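You operate a simulated robot arm through the tools that you are given. There is no shell and no other tool.

Carry out the task below with a simulated robot arm. There is one attempt and no reset: what you move stays moved.

## Task
Swap the leaking grey tube end on the cylinder port for the blue one.
Fine: air off and bled first; free the collet lever, grey end into the red socket, lock the lever on the blue end.

The check looks at the end state, three seconds after you hand in, the way a careful person would. Anything else that was tipped, shoved, dropped, spilled or broken makes it a failure.

## Robot
A 7-joint arm with a three-finger gripper, fixed in place. Base frame: the origin is on the floor under the middle of its stand, x ahead of it, y to its left, z up. Units: cm, rad, N and s.
With the tool pointing down near the work surface it reaches from about 46 to 90 cm from the base axis. Its first joint turns from -2.897 to 2.897 rad. Payload 2.69 kg.
Tool frame: the origin (TCP) lies between the finger pads and is the grasp point; the fingertips stand 2.9 cm ahead of it; z points along the fingers, y is the line along which they close. The gripper opens to 12 cm; its body begins 7.8 cm behind the TCP.
Orientation is that of the tool frame in the base frame, as a unit quaternion [w, x, y, z]. With the fingers straight down and closing along the base's y, the tool's x points along the base's -x, its y along +y and its z along -z.

## Interface
- The arm moves only by the tool nudge_tool. Its argument "targets" is one flat list of numbers, 7 for each row, row after row: the turn, a rotation vector about the tool's x, y, z in units of 120 degrees (1.0 is 120 degrees), then the shift along the tool's x, y, z in units of 100 mm (1.0 is 100 mm), then the finger opening in m, from 0 to 0.12. In form: [rx, ry, rz, x, y, z, gripper, rx, ry, rz, x, y, z, gripper, ...]. A call has 1 to 20 rows; each row is the pose to reach, as a shift and turn from the pose commanded when the call began, along the tool's axes at that moment. A call with a number of a shift or a turn outside -1 to 1 is refused whole. Rows are played at 5 a second. More than 5 cm and 0.15 rad between two rows, or a gripper value outside its range, and nothing of the call is played. A pose out of reach is approached as far as the arm can. The call stops where the force on the tool passes 50 N (or 10 N more than at its start, if that is more) or the arm is blocked; 0.2 s more then pass. The fingers move at their own pace (about 13.62 cm/s each) and stop on an object; they squeeze with about 42 N. The grip force told is the motor's: it shows also when the fingers shut on nothing. Time passes only in rows, and 0.2 s behind the last, so rows that repeat a pose let the fingers close. The reply holds the time, the measured pose of the TCP, the force on the tool along the base axes, the opening and the grip force, in the units named above and with some noise, with the torque about the TCP (base axes, N m) and any sound that the robot's microphone picked up.
- Cameras (640 x 400 px; columns grow to the right, rows downward): "scene" is fixed at [39.96, -49.72, 165.99]; the picture's right is [0.39, 0.92, 0.00], its down [0.90, -0.39, -0.19] and it looks along [-0.17, 0.07, -0.98] (base axes); focal length 256 px, centre (320, 200). "wrist" rides on the gripper at [6.3, 0, -10.4] in the tool frame; the picture's right is [0.00, 1.00, 0.00], its down [-0.83, 0.00, -0.56] and it looks along [-0.56, 0.00, 0.83] (tool axes); focal length 275 px, centre (320, 200). There is no depth. A picture from a camera that has moved, and an enlarged one, comes with that camera's place and axes in the base frame and with its lens. The place of the scene camera against the robot may be out by one fixed shift of up to 1.2 cm in any direction.
- grab_frame(camera): a new picture of that camera. No time passes.
- slide_trunk(by): moves the trunk up (or, below 0, down) by that many cm; the arm rides with it, the base frame stays. It gives what a move gives, with no picture.
- enlarge(camera, box): a new picture of the part [left, top, right, bottom] of that camera's present view, enlarged. No time passes.
- job_done(): hands the job in; it is judged then, once.

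Places have to be worked out from the pictures, the camera data and where the tool is seen. Open the gripper and draw the arm clear of the work before you hand the job in, unless the task says otherwise.

The tools are called after "Emit:" by a JSON object that holds its "name" and its "arguments". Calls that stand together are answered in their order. nudge_tool: Moves the arm, as the interface text tells. Its arguments: {"type":"object","properties":{"targets":{"type":"array","items":{"type":"number"}}},"required":["targets"]} The other tools are called the same way: slide_trunk (by) moves the trunk up or down; grab_frame (camera) takes a picture; enlarge (camera, box) takes an enlarged picture of a part of a camera's view; job_done () hands the job in.

At the start:

```text
time_s: 0.0
tool_pos: [14.23, -52.41, 129.69]
tool_rot: [0.0, 0.0, 1.0, 0.0]
wrist_force: [-0.1, 1.1, 0.1]
moment: [0.01, 0.01, 0.0]
grip_width: 12.01
finger_force: 0.0
trunk travel left (down, up): [-52.5, 6.1]
```

scene: 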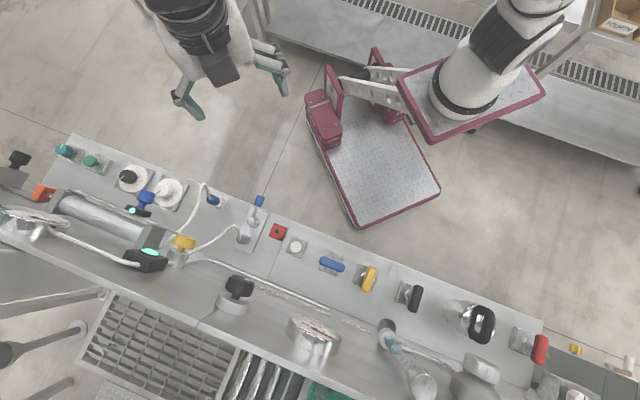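
wrist: 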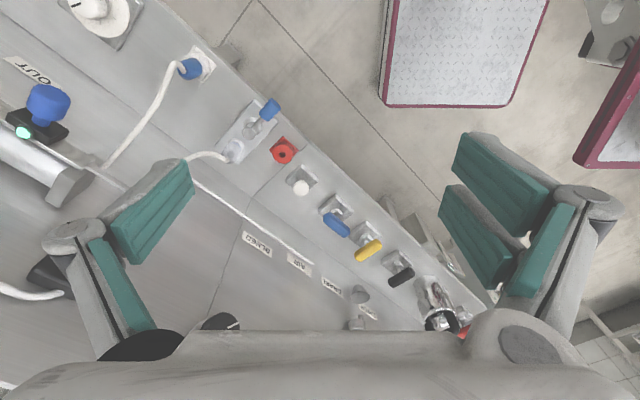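

The scene shows a pneumatic bench with knobs, a cylinder, coloured levers, and tubes. I'll look at enlarged views first to identify everything.

Emit:
{"name": "enlarge", "arguments": {"camera": "scene", "box": [0, 120, 160, 280]}}

Emit:
{"name": "enlarge", "arguments": {"camera": "scene", "box": [110, 150, 310, 290]}}

Emit:
{"name": "enlarge", "arguments": {"camera": "scene", "box": [270, 210, 430, 350]}}

Emit:
{"name": "enlarge", "arguments": {"camera": "scene", "box": [400, 250, 640, 400]}}

Emit:
{"name": "enlarge", "arguments": {"camera": "wrist", "box": [0, 0, 320, 200]}}

Emit:
{"name": "enlarge", "arguments": {"camera": "wrist", "box": [200, 140, 520, 340]}}

```text
2.50 times, centred on (80, 200) of scene
camera zoom: at [39.96, -49.72, 165.99], right [0.39, 0.92, 0.0], down [0.9, -0.39, -0.19], along [-0.17, 0.07, -0.98], focal length 639 px, centre (920, 200)
```

zoom: 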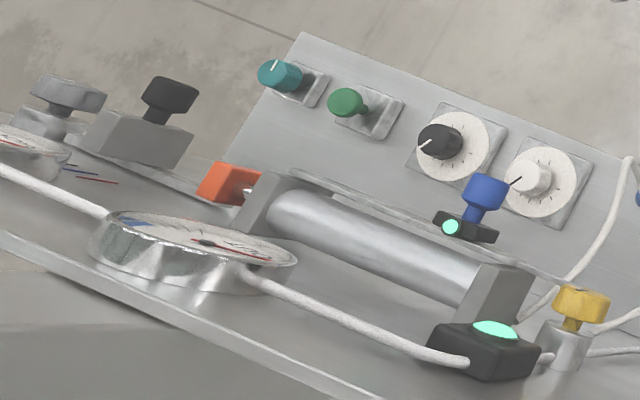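

```text
2.86 times, centred on (210, 220) of scene
camera zoom: at [39.96, -49.72, 165.99], right [0.39, 0.92, 0.0], down [0.9, -0.39, -0.19], along [-0.17, 0.07, -0.98], focal length 730 px, centre (634, 143)
```

zoom: 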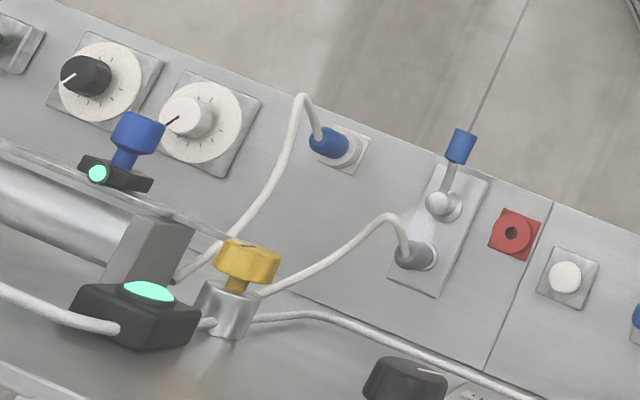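

```text
2.86 times, centred on (350, 280) of scene
camera zoom: at [39.96, -49.72, 165.99], right [0.39, 0.92, 0.0], down [0.9, -0.39, -0.19], along [-0.17, 0.07, -0.98], focal length 730 px, centre (234, -29)
```

zoom: 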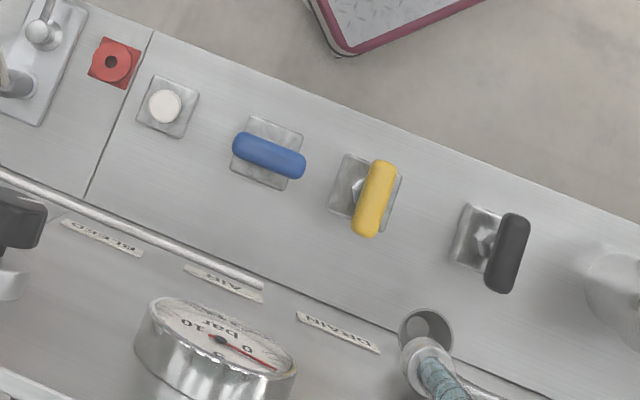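

```text
2.67 times, centred on (520, 325) of scene
camera zoom: at [39.96, -49.72, 165.99], right [0.39, 0.92, 0.0], down [0.9, -0.39, -0.19], along [-0.17, 0.07, -0.98], focal length 682 px, centre (-213, -133)
```

zoom: 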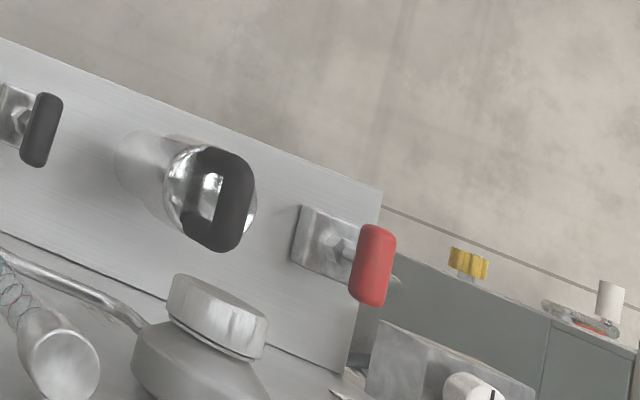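

```text
2.00 times, centred on (160, 100) of wrist
camera zoom: at [8.05, -52.36, 140.13], right [0.0, 1.0, 0.0], down [0.83, 0.0, 0.56], along [0.56, 0.0, -0.83], focal length 551 px, centre (640, 400)
```

zoom: 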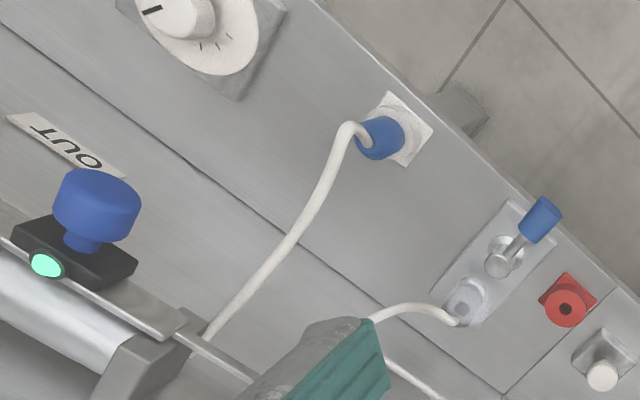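

```text
2.00 times, centred on (360, 240) of wrist
camera zoom: at [8.05, -52.36, 140.13], right [0.0, 1.0, 0.0], down [0.83, 0.0, 0.56], along [0.56, 0.0, -0.83], focal length 551 px, centre (240, 120)
```

zoom: 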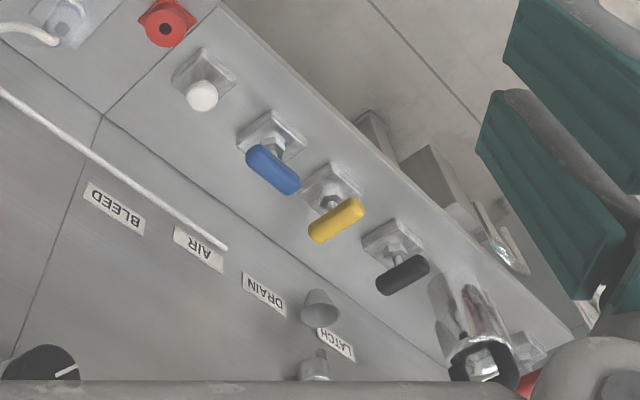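

The enlarged views show labels that read from the robot's side: BLEED lines up with the white button and AIR with the blue lever. From the two cameras I place the red socket near (30.6, -59.5, 90), the bleed button near (37, -56, 93) and the air lever near (45, -49, 94.6). I'll lower the trunk 15 cm for a closer look; nothing is below the gripper there.

Emit:
{"name": "slide_trunk", "arguments": {"by": -15}}

```text
time_s: 1.8
tool_pos: [14.21, -52.33, 114.73]
tool_rot: [0.0, 0.0, 1.0, 0.001]
wrist_force: [0.8, -0.1, -0.7]
moment: [0.01, -0.02, 0.0]
grip_width: 12.0
finger_force: 0.0
trunk travel left (down, up): [-37.5, 21.1]
```

The trunk came down cleanly to z=114.7. I'll now yaw the tool about 44° so that it lines up with the bench, and shift it so the wrist camera faces the collet and red socket.

Emit:
{"name": "nudge_tool", "arguments": {"targets": [0, 0, 0.0615, -0.11, 0.042, 0, 0.12, 0, 0, 0.123, -0.22, 0.084, 0, 0.12, 0, 0, 0.1845, -0.33, 0.126, 0, 0.12, 0, 0, 0.246, -0.44, 0.168, 0, 0.12, 0, 0, 0.3075, -0.55, 0.21, 0, 0.12, 0, 0, 0.369, -0.66, 0.25, 0, 0.12]}}

Emit:
{"name": "grab_frame", "arguments": {"camera": "wrist"}}

```text
time_s: 3.1
tool_pos: [20.77, -49.9, 114.69]
tool_rot: [0.0, 0.378, 0.926, 0.0]
wrist_force: [-0.3, -0.4, 0.0]
moment: [-0.01, -0.06, -0.01]
grip_width: 11.99
finger_force: 0.1
trunk travel left (down, up): [-37.5, 21.1]
```

```text
taken
camera wrist: at [16.4, -45.39, 125.13], right [0.7, 0.72, 0.0], down [0.6, -0.58, 0.56], along [0.4, -0.39, -0.83], focal length 275 px, centre (320, 200)
```

wrist: 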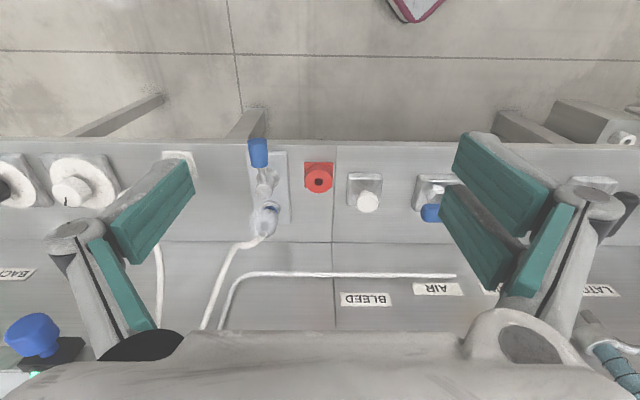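

The camera is now square to the bench. I'll enlarge the collet, socket and valve area.

Emit:
{"name": "enlarge", "arguments": {"camera": "wrist", "box": [200, 120, 360, 220]}}

Emit:
{"name": "enlarge", "arguments": {"camera": "wrist", "box": [200, 210, 360, 310]}}

Emit:
{"name": "enlarge", "arguments": {"camera": "wrist", "box": [330, 140, 490, 240]}}

Emit:
{"name": "grab_frame", "arguments": {"camera": "scene"}}

```text
4.00 times, centred on (280, 170) of wrist
camera zoom: at [16.4, -45.39, 125.13], right [0.7, 0.72, 0.0], down [0.6, -0.58, 0.56], along [0.4, -0.39, -0.83], focal length 1101 px, centre (480, 320)
```

zoom: 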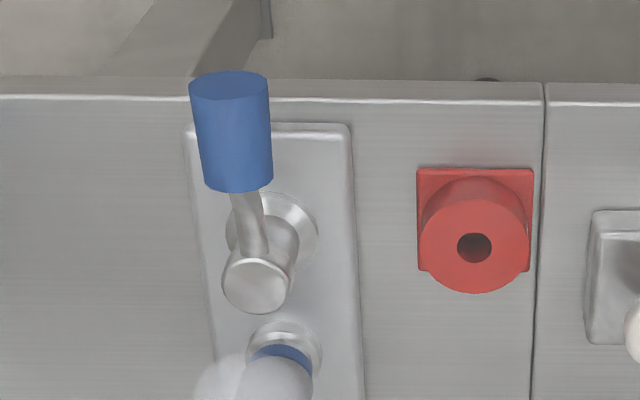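

```text
4.00 times, centred on (280, 260) of wrist
camera zoom: at [16.4, -45.39, 125.13], right [0.7, 0.72, 0.0], down [0.6, -0.58, 0.56], along [0.4, -0.39, -0.83], focal length 1101 px, centre (480, -40)
```

zoom: 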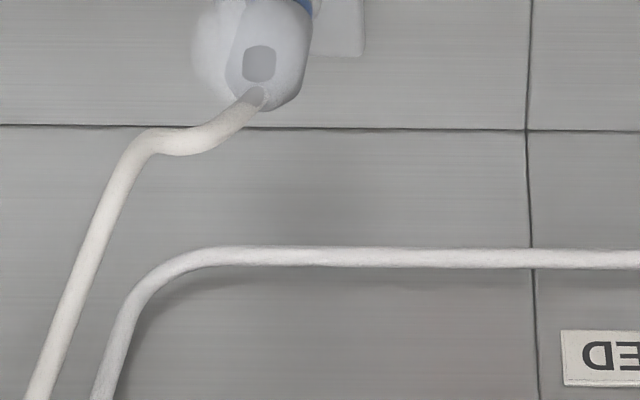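

```text
4.00 times, centred on (410, 190) of wrist
camera zoom: at [16.4, -45.39, 125.13], right [0.7, 0.72, 0.0], down [0.6, -0.58, 0.56], along [0.4, -0.39, -0.83], focal length 1101 px, centre (-40, 240)
```

zoom: 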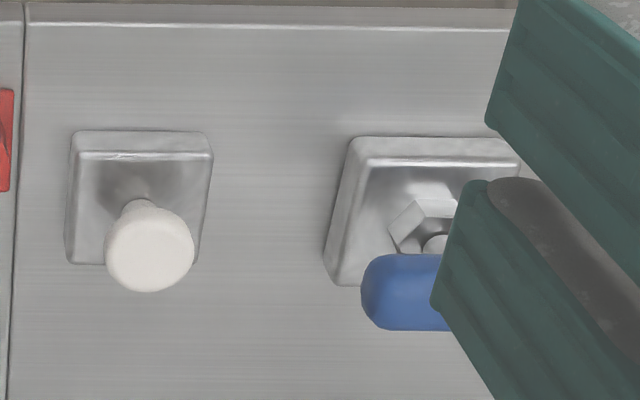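

```text
taken
```

scene: 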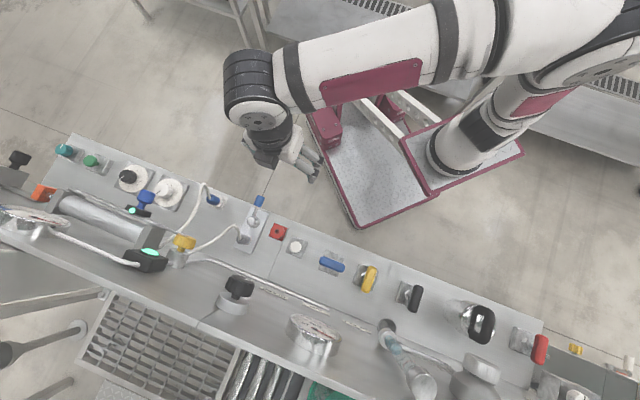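

The strip is horizontal at z≈88. In bench axes (u along the bench, v away from the robot), the red socket is at about (u −21.2, v 63.5, z 90.8), the bleed cap at (−14.1, 65.9, 92.5), and the collet lever handle at (−28.5, 57.6, 94) with its boss at v≈63.7. The white mist beside the grey end is the leak. Next I'll read the gauges and check the lever details.

Emit:
{"name": "enlarge", "arguments": {"camera": "scene", "box": [280, 305, 350, 365]}}

Emit:
{"name": "enlarge", "arguments": {"camera": "scene", "box": [0, 195, 80, 245]}}

Emit:
{"name": "enlarge", "arguments": {"camera": "scene", "box": [225, 185, 305, 245]}}

Emit:
{"name": "enlarge", "arguments": {"camera": "scene", "box": [310, 240, 430, 320]}}

Emit:
{"name": "enlarge", "arguments": {"camera": "scene", "box": [180, 180, 260, 230]}}

```text
6.67 times, centred on (315, 335) of scene
camera zoom: at [39.96, -49.72, 165.99], right [0.39, 0.92, 0.0], down [0.9, -0.39, -0.19], along [-0.17, 0.07, -0.98], focal length 1704 px, centre (353, -700)
```

zoom: 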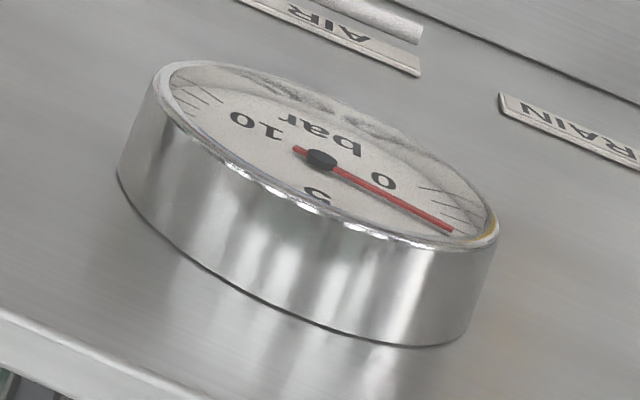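

```text
8.00 times, centred on (40, 220) of scene
camera zoom: at [39.96, -49.72, 165.99], right [0.39, 0.92, 0.0], down [0.9, -0.39, -0.19], along [-0.17, 0.07, -0.98], focal length 2045 px, centre (2560, 40)
```

zoom: 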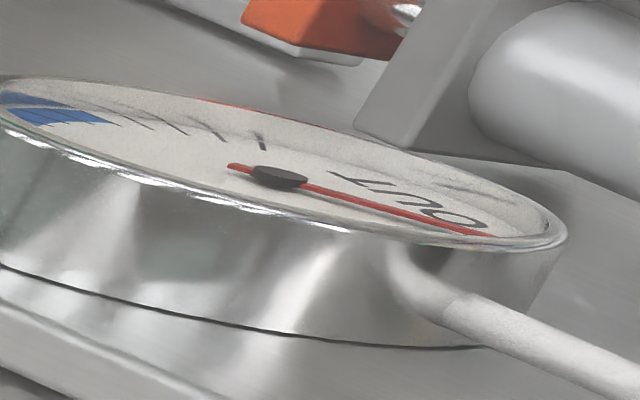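

```text
6.67 times, centred on (265, 215) of scene
camera zoom: at [39.96, -49.72, 165.99], right [0.39, 0.92, 0.0], down [0.9, -0.39, -0.19], along [-0.17, 0.07, -0.98], focal length 1704 px, centre (687, 100)
```

zoom: 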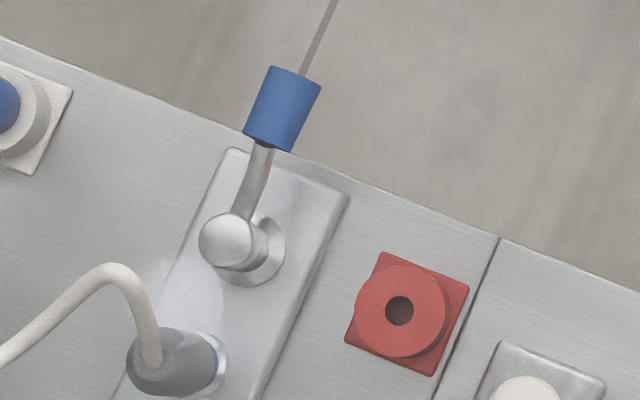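

```text
5.00 times, centred on (370, 280) of scene
camera zoom: at [39.96, -49.72, 165.99], right [0.39, 0.92, 0.0], down [0.9, -0.39, -0.19], along [-0.17, 0.07, -0.98], focal length 1278 px, centre (70, -200)
```

zoom: 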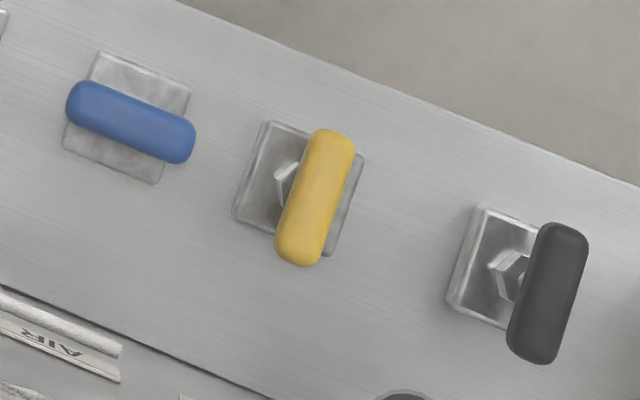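

```text
8.00 times, centred on (220, 205) of scene
camera zoom: at [39.96, -49.72, 165.99], right [0.39, 0.92, 0.0], down [0.9, -0.39, -0.19], along [-0.17, 0.07, -0.98], focal length 2045 px, centre (1120, 160)
```

zoom: 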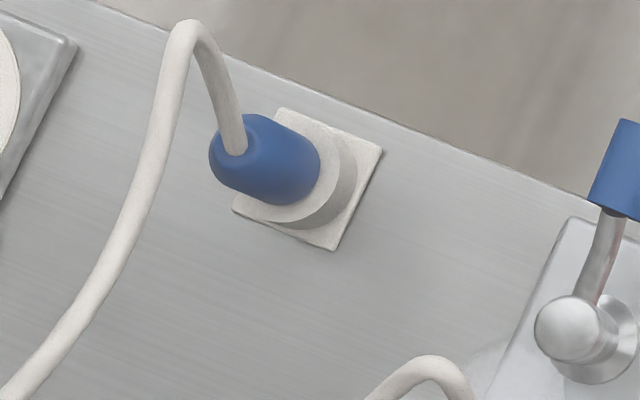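

The 10-bar gauge shows some pressure: the needle is a little past 0. The blue AIR lever lies along the bench, while DRAIN and LATCH lie across it. I'll shift 10 cm along the bench to see the BLEED button and AIR lever unobstructed.

Emit:
{"name": "nudge_tool", "arguments": {"targets": [0, 0, 0, 0, 0.4, 0, 0.12, 0, 0, 0, 0, 0.8, 0, 0.12, 0, 0, 0, 0, 1.0, 0, 0.12]}}

Emit:
{"name": "grab_frame", "arguments": {"camera": "wrist"}}

Emit:
{"name": "enlarge", "arguments": {"camera": "wrist", "box": [240, 150, 440, 275]}}

```text
time_s: 4.0
tool_pos: [27.9, -42.67, 114.86]
tool_rot: [-0.001, 0.377, 0.926, 0.001]
wrist_force: [0.5, -0.6, 0.2]
moment: [0.03, -0.01, -0.02]
grip_width: 12.01
finger_force: 0.0
trunk travel left (down, up): [-37.5, 21.1]
```

```text
taken
camera wrist: at [23.38, -38.29, 125.12], right [0.7, 0.72, 0.0], down [0.6, -0.58, 0.56], along [0.4, -0.39, -0.83], focal length 275 px, centre (320, 200)
```

wrist: 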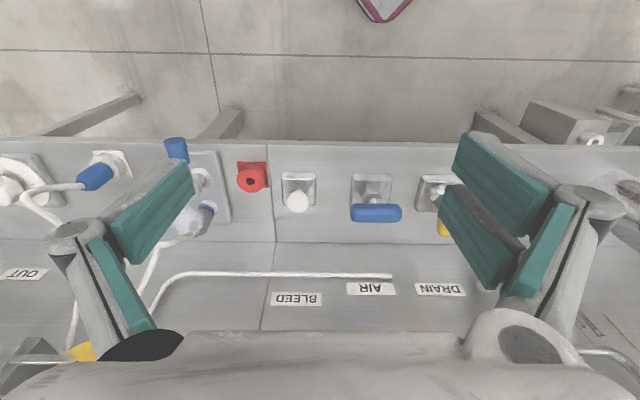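

```text
3.20 times, centred on (340, 212) of wrist
camera zoom: at [23.38, -38.29, 125.12], right [0.7, 0.72, 0.0], down [0.6, -0.58, 0.56], along [0.4, -0.39, -0.83], focal length 881 px, centre (256, 160)
```

zoom: 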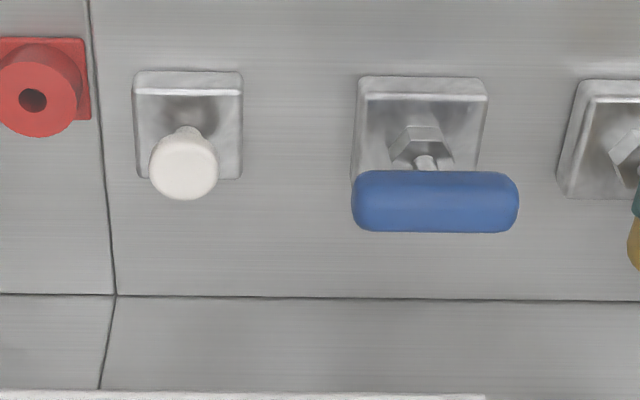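

Triangulating again puts the AIR capsule centre at about u −3.0, v 66.7, z 93.8 (7.4 cm long, about 2.5 cm thick) and the bleed cap at u −14.2, v 65.6, z 93. I'll turn the tool −90° about its axis while moving over the AIR lever, so that it closes across the capsule.

Emit:
{"name": "nudge_tool", "arguments": {"targets": [0, 0, -0.0682, -0.0909, 0.0727, 0, 0.12, 0, 0, -0.1364, -0.1818, 0.1454, 0, 0.12, 0, 0, -0.2046, -0.2727, 0.2181, 0, 0.11, 0, 0, -0.2728, -0.3636, 0.2908, 0, 0.1, 0, 0, -0.341, -0.4545, 0.3635, 0, 0.09, 0, 0, -0.4092, -0.5454, 0.4362, 0, 0.08, 0, 0, -0.4774, -0.6363, 0.5089, 0, 0.07, 0, 0, -0.5456, -0.7272, 0.5816, 0, 0.07, 0, 0, -0.6138, -0.8181, 0.6543, 0, 0.07, 0, 0, -0.682, -0.909, 0.727, 0, 0.07, 0, 0, -0.75, -1.0, 0.8, 0, 0.07, 0, 0, -0.75, -1.0, 0.8, 0, 0.07]}}

Emit:
{"name": "grab_frame", "arguments": {"camera": "wrist"}}

Emit:
{"name": "grab_frame", "arguments": {"camera": "scene"}}

```text
time_s: 6.5
tool_pos: [40.55, -43.95, 114.74]
tool_rot: [0.0, -0.389, 0.921, 0.0]
wrist_force: [-0.5, 1.0, -0.4]
moment: [0.02, 0.01, -0.01]
grip_width: 7.01
finger_force: 0.1
trunk travel left (down, up): [-37.5, 21.1]
```

```text
taken
camera wrist: at [36.31, -48.47, 125.15], right [-0.72, 0.69, 0.0], down [0.58, 0.6, 0.56], along [0.39, 0.4, -0.83], focal length 275 px, centre (320, 200)
```

wrist: 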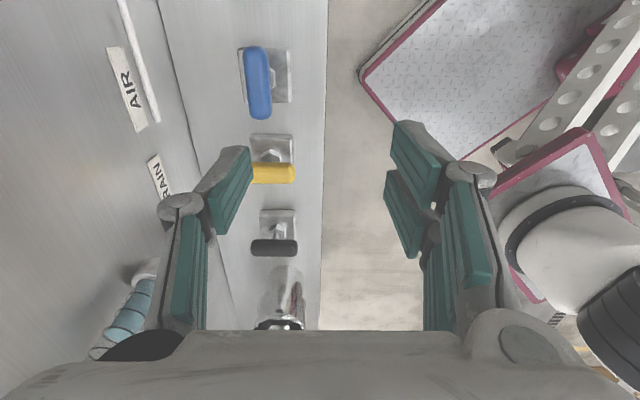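

```text
taken
```

scene: 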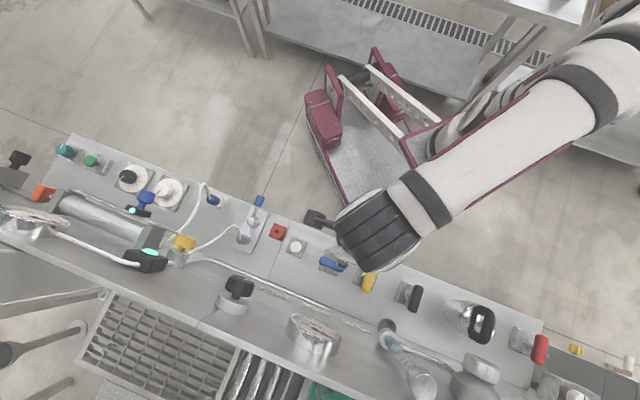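

The turn worked: two fingers sit on the robot side and the thumb on the far side. I'll move 6.9 cm away from the robot and lower to z≈105, above the AIR capsule, then check alignment.

Emit:
{"name": "nudge_tool", "arguments": {"targets": [0, 0, 0, 0, -0.23, 0.2, 0.07, 0, 0, 0, 0, -0.46, 0.45, 0.07, 0, 0, 0, 0, -0.69, 0.7, 0.07, 0, 0, 0, 0, -0.69, 0.97, 0.07]}}

Emit:
{"name": "grab_frame", "arguments": {"camera": "wrist"}}

Emit:
{"name": "enlarge", "arguments": {"camera": "scene", "box": [270, 190, 430, 310]}}

```text
time_s: 7.5
tool_pos: [45.45, -48.71, 104.97]
tool_rot: [0.001, -0.389, 0.921, -0.001]
wrist_force: [0.5, -0.7, -0.4]
moment: [0.0, -0.04, -0.01]
grip_width: 7.0
finger_force: 0.1
trunk travel left (down, up): [-37.5, 21.1]
```

```text
taken
camera wrist: at [41.22, -53.2, 115.45], right [-0.72, 0.69, 0.0], down [0.58, 0.6, 0.56], along [0.39, 0.4, -0.83], focal length 275 px, centre (320, 200)
```

wrist: 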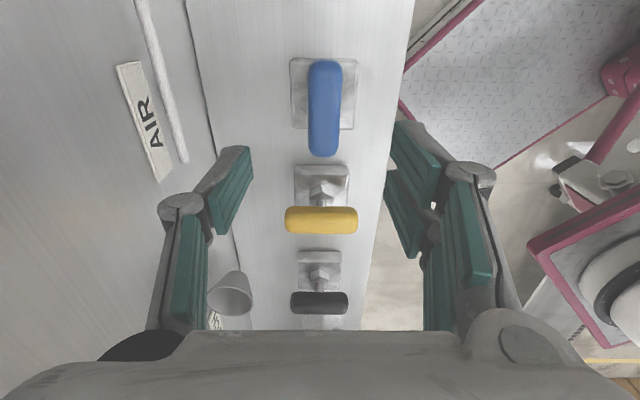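

```text
3.33 times, centred on (350, 250) of scene
camera zoom: at [39.96, -49.72, 165.99], right [0.39, 0.92, 0.0], down [0.9, -0.39, -0.19], along [-0.17, 0.07, -0.98], focal length 852 px, centre (220, 33)
```

zoom: 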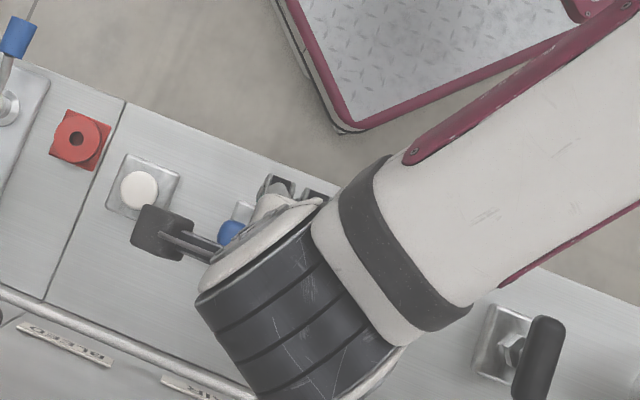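

The capsule projects about 0.3 cm toward the robot from the TCP and is otherwise centred, matching my estimate. I'll correct that and descend to TCP z≈95.

Emit:
{"name": "nudge_tool", "arguments": {"targets": [0, 0, 0, 0, 0.03, 0.25, 0.07, 0, 0, 0, 0, 0.03, 0.5, 0.07, 0, 0, 0, 0, 0.03, 0.7, 0.07, 0, 0, 0, 0, 0.03, 0.85, 0.07, 0, 0, 0, 0, 0.03, 0.95, 0.07, 0, 0, 0, 0, 0.03, 1.0, 0.07]}}

Emit:
{"name": "grab_frame", "arguments": {"camera": "wrist"}}

```text
time_s: 8.9
tool_pos: [45.29, -48.54, 94.99]
tool_rot: [0.0, -0.389, 0.921, 0.0]
wrist_force: [0.3, -0.1, -0.7]
moment: [0.0, 0.0, 0.01]
grip_width: 6.96
finger_force: 0.1
trunk travel left (down, up): [-37.5, 21.1]
```

```text
taken
camera wrist: at [41.07, -53.03, 105.37], right [-0.72, 0.69, 0.0], down [0.58, 0.6, 0.56], along [0.39, 0.4, -0.83], focal length 275 px, centre (320, 200)
```

wrist: 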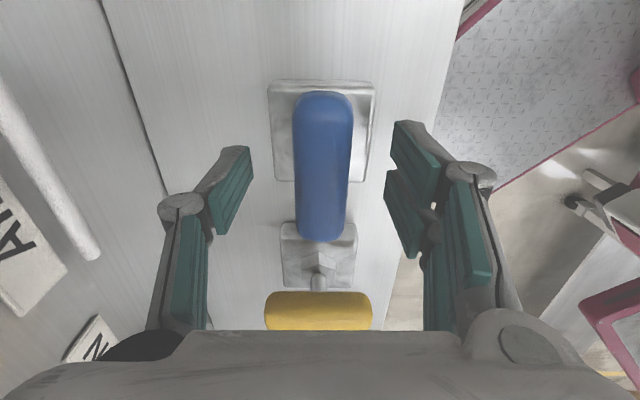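

The capsule is centred between the thumb and the two fingers. I'll close on it, holding the pose.

Emit:
{"name": "nudge_tool", "arguments": {"targets": [0, 0, 0, 0, 0, 0, 0.04, 0, 0, 0, 0, 0, 0, 0.02, 0, 0, 0, 0, 0, 0, 0.015, 0, 0, 0, 0, 0, 0, 0.015]}}

Emit:
{"name": "grab_frame", "arguments": {"camera": "wrist"}}

```text
time_s: 9.9
tool_pos: [45.26, -48.4, 94.9]
tool_rot: [-0.001, -0.387, 0.922, 0.0]
wrist_force: [-2.8, 4.5, -0.4]
moment: [0.14, -0.01, -1.08]
grip_width: 2.43
finger_force: 44.7
trunk travel left (down, up): [-37.5, 21.1]
```

```text
taken
camera wrist: at [41.01, -52.99, 105.36], right [-0.72, 0.7, 0.0], down [0.58, 0.6, 0.56], along [0.39, 0.4, -0.83], focal length 275 px, centre (320, 200)
```

wrist: 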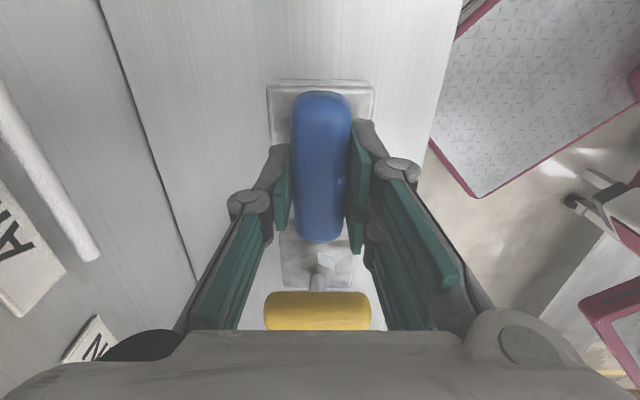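

I've gripped it at 2.43 cm with a small twist moment. I'll try a small clockwise turn, about 6° seen from above, and watch the moment.

Emit:
{"name": "nudge_tool", "arguments": {"targets": [0, 0, 0.025, 0, 0, 0, 0.015, 0, 0, 0.05, 0, 0, 0, 0.015, 0, 0, 0.05, 0, 0, 0, 0.015]}}

```text
time_s: 10.8
tool_pos: [45.29, -48.45, 94.93]
tool_rot: [0.0, -0.339, 0.941, 0.0]
wrist_force: [-2.8, 4.5, -7.9]
moment: [-0.19, 0.29, -0.01]
grip_width: 2.44
finger_force: 44.9
trunk travel left (down, up): [-37.5, 21.1]
```

It turned freely with near-zero moment. I'll continue clockwise another 36° and check the picture.

Emit:
{"name": "nudge_tool", "arguments": {"targets": [0, 0, 0.05, 0, 0, 0, 0.015, 0, 0, 0.1, 0, 0, 0, 0.015, 0, 0, 0.15, 0, 0, 0, 0.015, 0, 0, 0.2, 0, 0, 0, 0.015, 0, 0, 0.25, 0, 0, 0, 0.015, 0, 0, 0.3, 0, 0, 0, 0.015]}}

Emit:
{"name": "grab_frame", "arguments": {"camera": "wrist"}}

```text
time_s: 12.2
tool_pos: [45.29, -48.57, 94.93]
tool_rot: [-0.001, -0.031, 1.0, 0.0]
wrist_force: [0.3, -4.8, -18.1]
moment: [-0.17, -0.41, 0.03]
grip_width: 2.44
finger_force: 44.5
trunk travel left (down, up): [-37.5, 21.1]
```

```text
taken
camera wrist: at [39.18, -49.03, 105.37], right [-0.07, 1.0, 0.0], down [0.83, 0.06, 0.56], along [0.55, 0.04, -0.83], focal length 275 px, centre (320, 200)
```

wrist: 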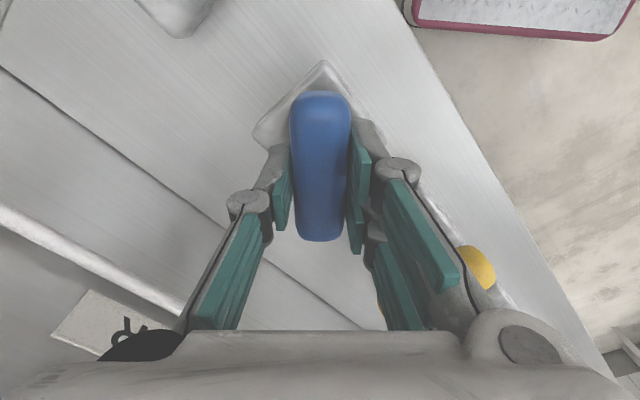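

The lever follows the tool. I'll turn the remaining ~48°, easing down 1 mm to relieve the vertical load.

Emit:
{"name": "nudge_tool", "arguments": {"targets": [0, 0, 0.05, 0, 0, 0.005, 0.015, 0, 0, 0.1, 0, 0, 0.01, 0.015, 0, 0, 0.15, 0, 0, 0.01, 0.015, 0, 0, 0.2, 0, 0, 0.01, 0.015, 0, 0, 0.25, 0, 0, 0.01, 0.015, 0, 0, 0.3, 0, 0, 0.01, 0.015, 0, 0, 0.35, 0, 0, 0.01, 0.015, 0, 0, 0.4, 0, 0, 0.01, 0.015, 0, 0, 0.4, 0, 0, 0.01, 0.015]}}

Emit:
{"name": "grab_frame", "arguments": {"camera": "wrist"}}

Emit:
{"name": "enlarge", "arguments": {"camera": "scene", "box": [280, 305, 350, 365]}}

```text
time_s: 14.2
tool_pos: [45.45, -48.78, 94.91]
tool_rot: [0.001, 0.377, 0.926, -0.002]
wrist_force: [-0.2, -28.3, 1.8]
moment: [-0.23, 0.35, 0.09]
grip_width: 2.46
finger_force: 44.6
trunk travel left (down, up): [-37.5, 21.1]
```

```text
taken
camera wrist: at [40.87, -44.34, 105.35], right [0.7, 0.72, 0.0], down [0.6, -0.58, 0.56], along [0.4, -0.39, -0.83], focal length 275 px, centre (320, 200)
```

wrist: 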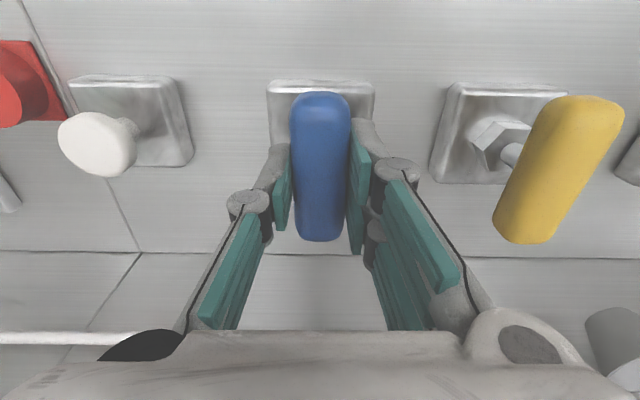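

```text
6.67 times, centred on (315, 335) of scene
camera zoom: at [39.96, -49.72, 165.99], right [0.39, 0.92, 0.0], down [0.9, -0.39, -0.19], along [-0.17, 0.07, -0.98], focal length 1704 px, centre (353, -700)
```

zoom: 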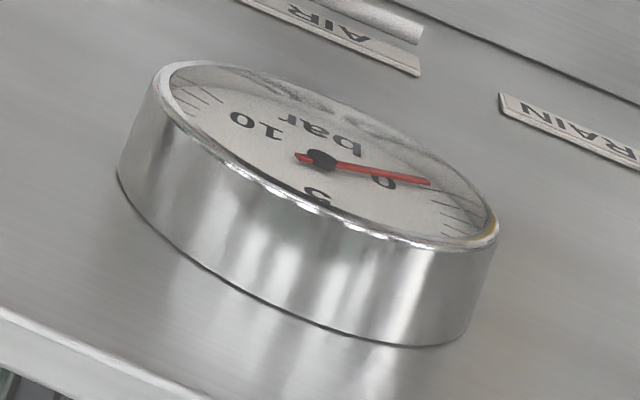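

The AIR lever now lies across the bench, and the gauge needle has fallen to about the zero mark, so air is off. I'll open to 5 cm and lift straight up.

Emit:
{"name": "nudge_tool", "arguments": {"targets": [0, 0, 0, 0, 0, 0, 0.05, 0, 0, 0, 0, 0, 0, 0.05, 0, 0, 0, 0, 0, 0, 0.05, 0, 0, 0, 0, 0, -0.15, 0.05, 0, 0, 0, 0, 0, -0.4, 0.05, 0, 0, 0, 0, 0, -0.8, 0.05]}}

Emit:
{"name": "grab_frame", "arguments": {"camera": "wrist"}}

Emit:
{"name": "enlarge", "arguments": {"camera": "scene", "box": [280, 305, 350, 365]}}

```text
time_s: 15.6
tool_pos: [45.39, -48.63, 102.96]
tool_rot: [0.001, 0.377, 0.926, 0.0]
wrist_force: [0.4, -0.2, -0.1]
moment: [0.0, 0.04, 0.01]
grip_width: 5.01
finger_force: 0.1
trunk travel left (down, up): [-37.5, 21.1]
```

```text
taken
camera wrist: at [40.89, -44.21, 113.38], right [0.7, 0.72, 0.0], down [0.6, -0.58, 0.56], along [0.4, -0.39, -0.83], focal length 275 px, centre (320, 200)
```

wrist: 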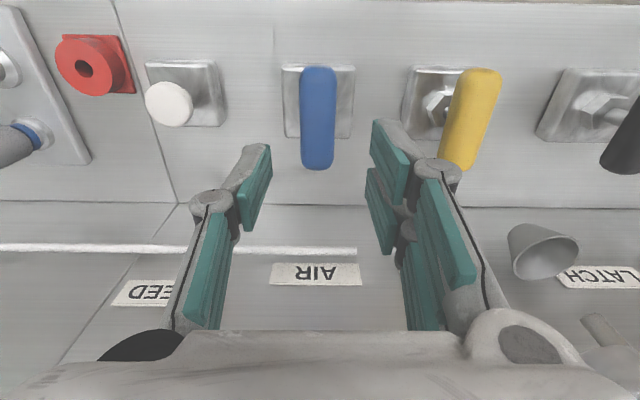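

```text
6.67 times, centred on (315, 335) of scene
camera zoom: at [39.96, -49.72, 165.99], right [0.39, 0.92, 0.0], down [0.9, -0.39, -0.19], along [-0.17, 0.07, -0.98], focal length 1704 px, centre (353, -700)
```

zoom: 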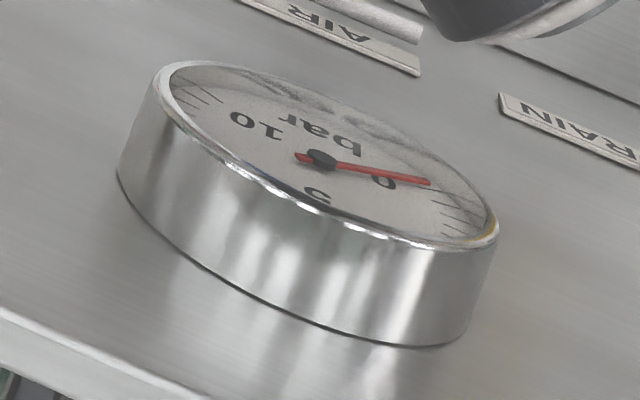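

The air lever sits cleanly across the bench and the needle is at the lowest tick. Next is the bleed: I'll close the fingers and move along the bench toward the BLEED button.

Emit:
{"name": "nudge_tool", "arguments": {"targets": [0, 0, 0, 0.03, -0.3, 0, 0.05, 0, 0, 0, 0.06, -0.65, 0, 0.02, 0, 0, 0, 0.083, -1.0, 0, 0.0, 0, 0, 0, 0.083, -1.0, 0, 0.0]}}

Emit:
{"name": "grab_frame", "arguments": {"camera": "wrist"}}

```text
time_s: 16.6
tool_pos: [37.8, -55.09, 102.87]
tool_rot: [0.0, 0.376, 0.927, 0.001]
wrist_force: [-0.7, -0.4, 0.3]
moment: [-0.01, 0.0, -0.02]
grip_width: 0.0
finger_force: 28.8
trunk travel left (down, up): [-37.5, 21.1]
```

```text
taken
camera wrist: at [33.38, -50.74, 113.3], right [0.69, 0.72, 0.0], down [0.6, -0.58, 0.56], along [0.4, -0.39, -0.83], focal length 275 px, centre (320, 200)
```

wrist: 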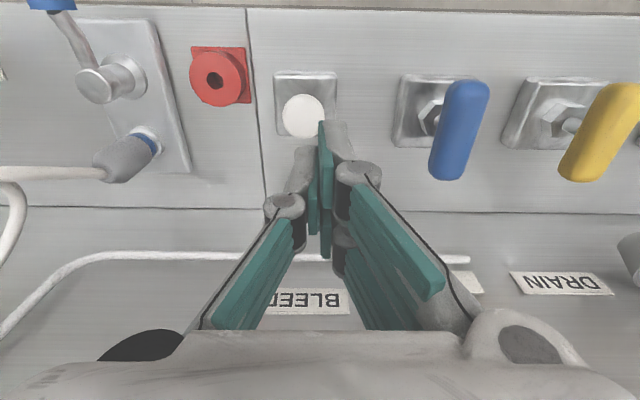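

The button is 1.26 cm to the −u side of the TCP. The thumb tip sits about 0.8 cm that way, so I'll shift 0.46 cm and descend until the thumb is just above the cap.

Emit:
{"name": "nudge_tool", "arguments": {"targets": [0, 0, 0, 0, -0.046, 0.2, 0.0, 0, 0, 0, 0, -0.046, 0.4, 0.0, 0, 0, 0, 0, -0.046, 0.55, 0.0, 0, 0, 0, 0, -0.046, 0.65, 0.0]}}

Emit:
{"name": "grab_frame", "arguments": {"camera": "wrist"}}

```text
time_s: 17.6
tool_pos: [37.67, -55.42, 96.45]
tool_rot: [0.0, 0.377, 0.926, 0.0]
wrist_force: [0.2, 0.8, 0.0]
moment: [-0.01, -0.03, -0.03]
grip_width: 0.0
finger_force: 28.5
trunk travel left (down, up): [-37.5, 21.1]
```

```text
taken
camera wrist: at [33.02, -51.06, 106.81], right [0.69, 0.72, 0.0], down [0.6, -0.58, 0.56], along [0.4, -0.39, -0.83], focal length 275 px, centre (320, 200)
```

wrist: 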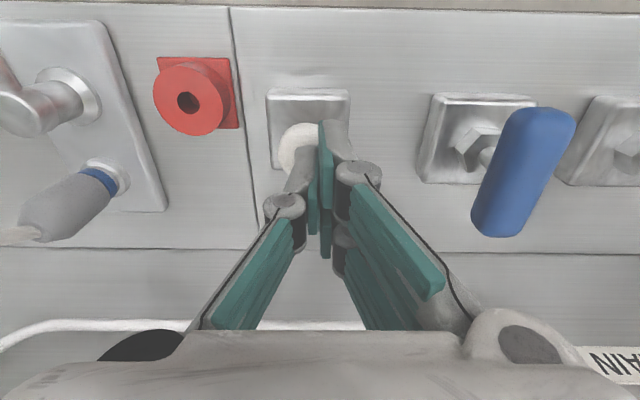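

The thumb tip is right over the cap. I'll press down slowly in small steps.

Emit:
{"name": "nudge_tool", "arguments": {"targets": [0, 0, 0, 0, 0, 0.02, 0.0, 0, 0, 0, 0, 0, 0.04, 0.0, 0, 0, 0, 0, 0, 0.05, 0.0, 0, 0, 0, 0, 0, 0.06, 0.0, 0, 0, 0, 0, 0, 0.07, 0.0]}}

Emit:
{"name": "enlarge", "arguments": {"camera": "wrist", "box": [240, 80, 400, 180]}}

Emit:
{"name": "enlarge", "arguments": {"camera": "scene", "box": [280, 305, 350, 365]}}

```text
time_s: 18.8
tool_pos: [37.49, -55.4, 95.69]
tool_rot: [0.001, 0.377, 0.926, -0.001]
wrist_force: [0.7, -0.1, -0.5]
moment: [0.0, 0.0, 0.01]
grip_width: 0.0
finger_force: 28.6
trunk travel left (down, up): [-37.5, 21.1]
```

```text
4.00 times, centred on (320, 130) of wrist
camera zoom: at [32.98, -51.06, 106.1], right [0.69, 0.72, 0.0], down [0.6, -0.58, 0.56], along [0.4, -0.39, -0.83], focal length 1101 px, centre (320, 480)
```

zoom: 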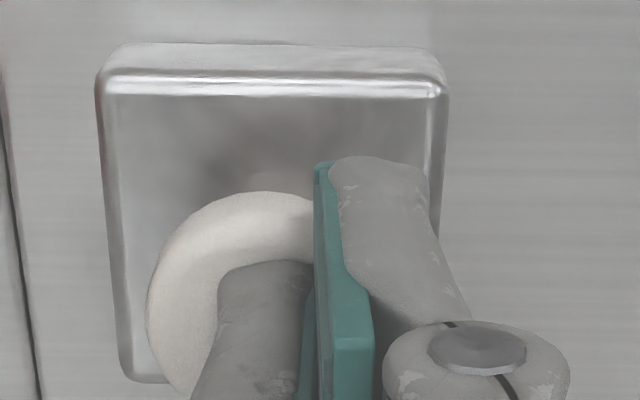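

```text
6.67 times, centred on (315, 335) of scene
camera zoom: at [39.96, -49.72, 165.99], right [0.39, 0.92, 0.0], down [0.9, -0.39, -0.19], along [-0.17, 0.07, -0.98], focal length 1704 px, centre (353, -700)
```

zoom: 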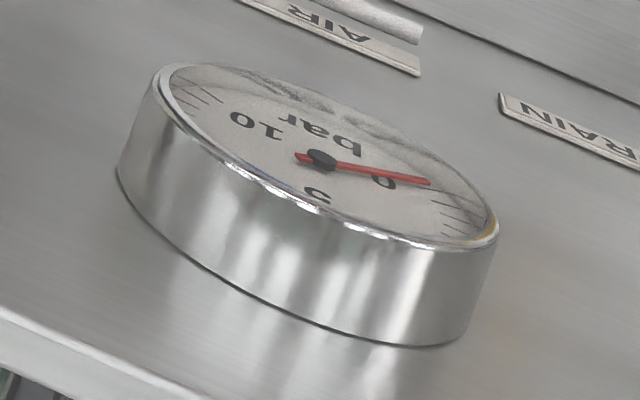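

There's no contact force yet with the tip at about z 92.8. I'll continue down in small steps.

Emit:
{"name": "nudge_tool", "arguments": {"targets": [0, 0, 0, 0, 0, 0.015, 0.0, 0, 0, 0, 0, 0, 0.03, 0.0, 0, 0, 0, 0, 0, 0.04, 0.0, 0, 0, 0, 0, 0, 0.05, 0.0]}}

Emit:
{"name": "enlarge", "arguments": {"camera": "wrist", "box": [240, 80, 400, 180]}}

Emit:
{"name": "enlarge", "arguments": {"camera": "scene", "box": [280, 305, 350, 365]}}

```text
time_s: 19.8
tool_pos: [37.48, -55.48, 95.13]
tool_rot: [-0.001, 0.377, 0.926, 0.0]
wrist_force: [0.7, 0.4, 2.2]
moment: [-0.02, -0.02, 0.01]
grip_width: 0.02
finger_force: 28.5
trunk travel left (down, up): [-37.5, 21.1]
```

```text
4.00 times, centred on (320, 130) of wrist
camera zoom: at [32.97, -51.06, 105.62], right [0.69, 0.72, 0.0], down [0.6, -0.58, 0.56], along [0.4, -0.39, -0.83], focal length 1101 px, centre (320, 480)
```

zoom: 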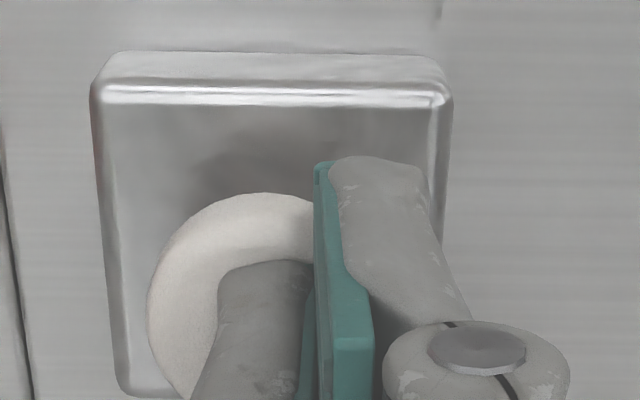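

```text
6.67 times, centred on (315, 335) of scene
camera zoom: at [39.96, -49.72, 165.99], right [0.39, 0.92, 0.0], down [0.9, -0.39, -0.19], along [-0.17, 0.07, -0.98], focal length 1704 px, centre (353, -700)
```

zoom: 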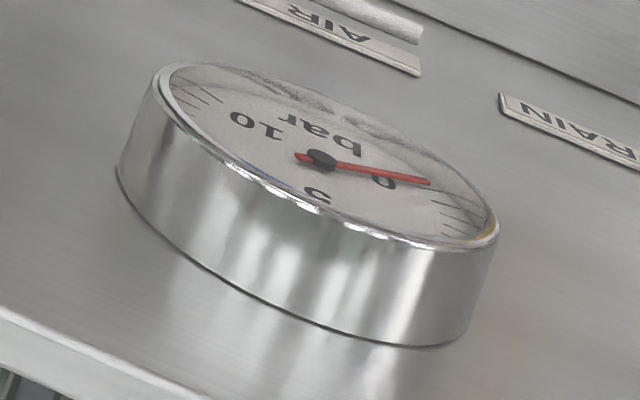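

The cap now moves with the tip at 2.2 N, so it's being pressed. I'll keep pressing gradually, watching the force.

Emit:
{"name": "nudge_tool", "arguments": {"targets": [0, 0, 0, 0, 0, 0.015, 0.0, 0, 0, 0, 0, 0, 0.03, 0.0, 0, 0, 0, 0, 0, 0.045, 0.0, 0, 0, 0, 0, 0, 0.055, 0.0]}}

Emit:
{"name": "enlarge", "arguments": {"camera": "wrist", "box": [240, 80, 400, 180]}}

Emit:
{"name": "enlarge", "arguments": {"camera": "scene", "box": [280, 305, 350, 365]}}

```text
time_s: 20.8
tool_pos: [37.3, -55.51, 94.63]
tool_rot: [-0.001, 0.377, 0.926, 0.0]
wrist_force: [-0.3, 0.3, 5.5]
moment: [-0.03, 0.06, 0.04]
grip_width: 0.0
finger_force: 28.8
trunk travel left (down, up): [-37.5, 21.1]
```

```text
4.00 times, centred on (320, 130) of wrist
camera zoom: at [32.99, -51.09, 105.09], right [0.69, 0.72, 0.0], down [0.6, -0.58, 0.56], along [0.4, -0.39, -0.83], focal length 1101 px, centre (320, 480)
```

zoom: 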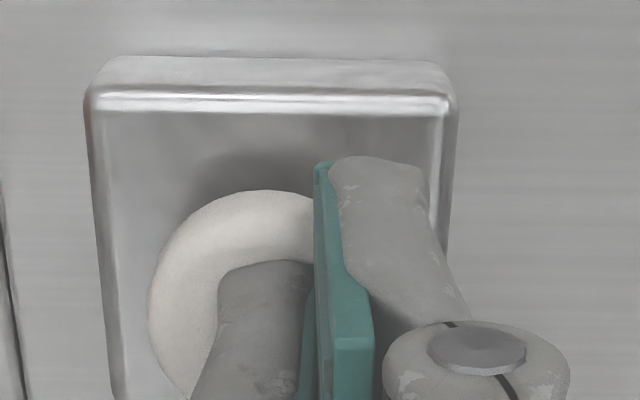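

```text
6.67 times, centred on (315, 335) of scene
camera zoom: at [39.96, -49.72, 165.99], right [0.39, 0.92, 0.0], down [0.9, -0.39, -0.19], along [-0.17, 0.07, -0.98], focal length 1704 px, centre (353, -700)
```

zoom: 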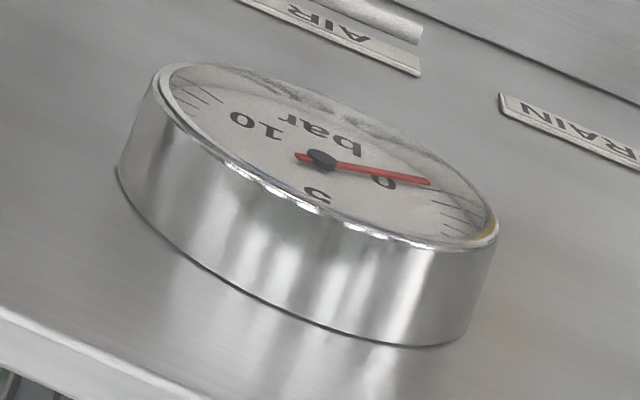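

Force is 5.5 N and spring-like. I'll press further toward the bottom of its travel.

Emit:
{"name": "nudge_tool", "arguments": {"targets": [0, 0, 0, 0, 0, 0.015, 0.0, 0, 0, 0, 0, 0, 0.03, 0.0, 0, 0, 0, 0, 0, 0.045, 0.0, 0, 0, 0, 0, 0, 0.045, 0.0]}}

Emit:
{"name": "enlarge", "arguments": {"camera": "wrist", "box": [240, 80, 400, 180]}}

Emit:
{"name": "enlarge", "arguments": {"camera": "scene", "box": [280, 305, 350, 365]}}

```text
time_s: 21.8
tool_pos: [37.48, -55.53, 94.35]
tool_rot: [0.001, 0.377, 0.926, -0.001]
wrist_force: [-0.7, 0.1, 16.8]
moment: [-0.09, 0.03, -0.01]
grip_width: 0.57
finger_force: 28.4
trunk travel left (down, up): [-37.5, 21.1]
```

```text
4.00 times, centred on (320, 130) of wrist
camera zoom: at [33.0, -51.07, 104.71], right [0.69, 0.72, 0.0], down [0.6, -0.58, 0.56], along [0.4, -0.39, -0.83], focal length 1101 px, centre (320, 480)
```

zoom: 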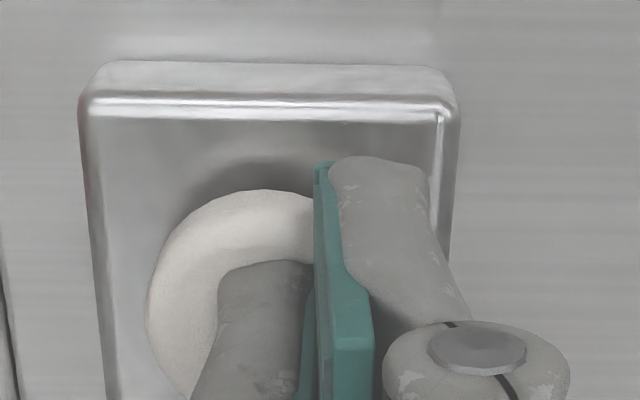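

```text
6.67 times, centred on (315, 335) of scene
camera zoom: at [39.96, -49.72, 165.99], right [0.39, 0.92, 0.0], down [0.9, -0.39, -0.19], along [-0.17, 0.07, -0.98], focal length 1704 px, centre (353, -700)
```

zoom: 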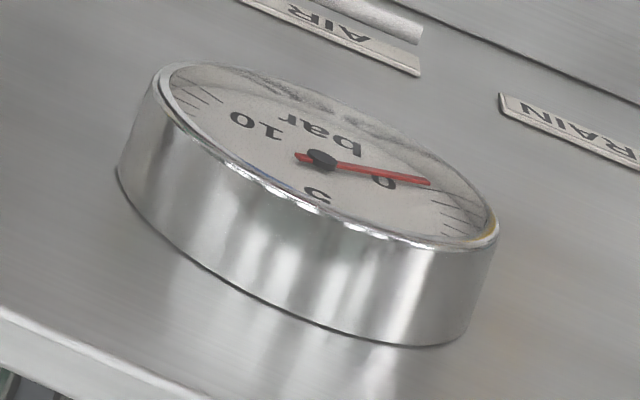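

The button has bottomed at about 17 N after ~1 cm of travel. I'll hold it 3 s to bleed fully, then check the gauge and the leak mist.

Emit:
{"name": "nudge_tool", "arguments": {"targets": [0, 0, 0, 0, 0, 0, 0.0, 0, 0, 0, 0, 0, 0, 0.0, 0, 0, 0, 0, 0, 0, 0.0, 0, 0, 0, 0, 0, 0, 0.0, 0, 0, 0, 0, 0, 0, 0.0, 0, 0, 0, 0, 0, 0, 0.0, 0, 0, 0, 0, 0, 0, 0.0, 0, 0, 0, 0, 0, 0, 0.0, 0, 0, 0, 0, 0, 0, 0.0, 0, 0, 0, 0, 0, 0, 0.0, 0, 0, 0, 0, 0, 0, 0.0, 0, 0, 0, 0, 0, 0, 0.0, 0, 0, 0, 0, 0, 0, 0.0, 0, 0, 0, 0, 0, 0, 0.0, 0, 0, 0, 0, 0, 0, 0.0]}}

Emit:
{"name": "enlarge", "arguments": {"camera": "scene", "box": [280, 305, 350, 365]}}

Emit:
{"name": "enlarge", "arguments": {"camera": "scene", "box": [0, 120, 160, 280]}}

Emit:
{"name": "enlarge", "arguments": {"camera": "scene", "box": [225, 185, 305, 245]}}

```text
time_s: 24.9
tool_pos: [37.41, -55.38, 94.18]
tool_rot: [-0.001, 0.378, 0.926, 0.001]
wrist_force: [1.9, -4.5, 20.7]
moment: [-0.19, 0.0, 0.02]
grip_width: 0.61
finger_force: 28.4
trunk travel left (down, up): [-37.5, 21.1]
```

```text
6.67 times, centred on (315, 335) of scene
camera zoom: at [39.96, -49.72, 165.99], right [0.39, 0.92, 0.0], down [0.9, -0.39, -0.19], along [-0.17, 0.07, -0.98], focal length 1704 px, centre (353, -700)
```

zoom: 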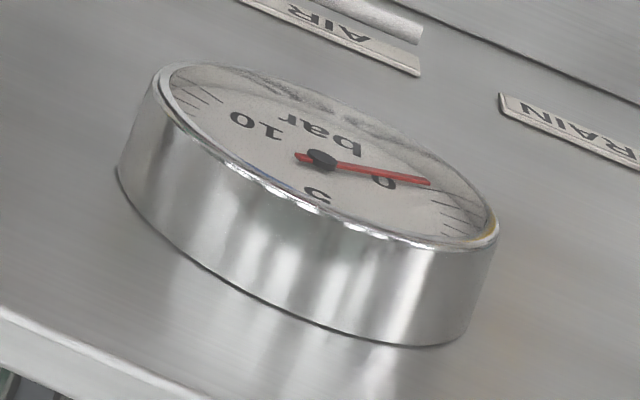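

```text
2.50 times, centred on (80, 200) of scene
camera zoom: at [39.96, -49.72, 165.99], right [0.39, 0.92, 0.0], down [0.9, -0.39, -0.19], along [-0.17, 0.07, -0.98], focal length 639 px, centre (920, 200)
```

zoom: 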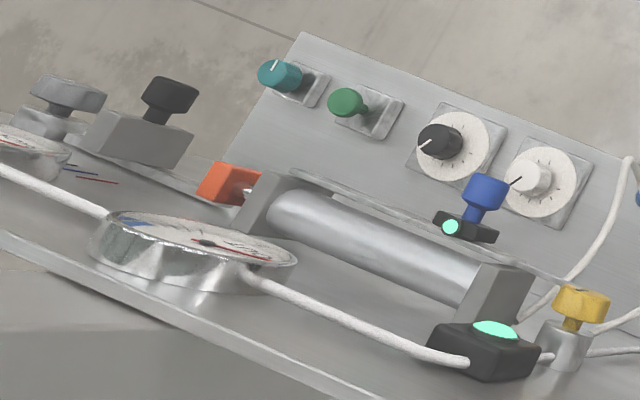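

```text
6.67 times, centred on (265, 215) of scene
camera zoom: at [39.96, -49.72, 165.99], right [0.39, 0.92, 0.0], down [0.9, -0.39, -0.19], along [-0.17, 0.07, -0.98], focal length 1704 px, centre (687, 100)
```

zoom: 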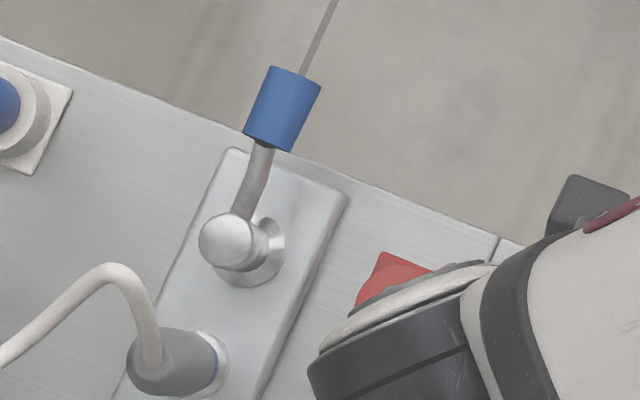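

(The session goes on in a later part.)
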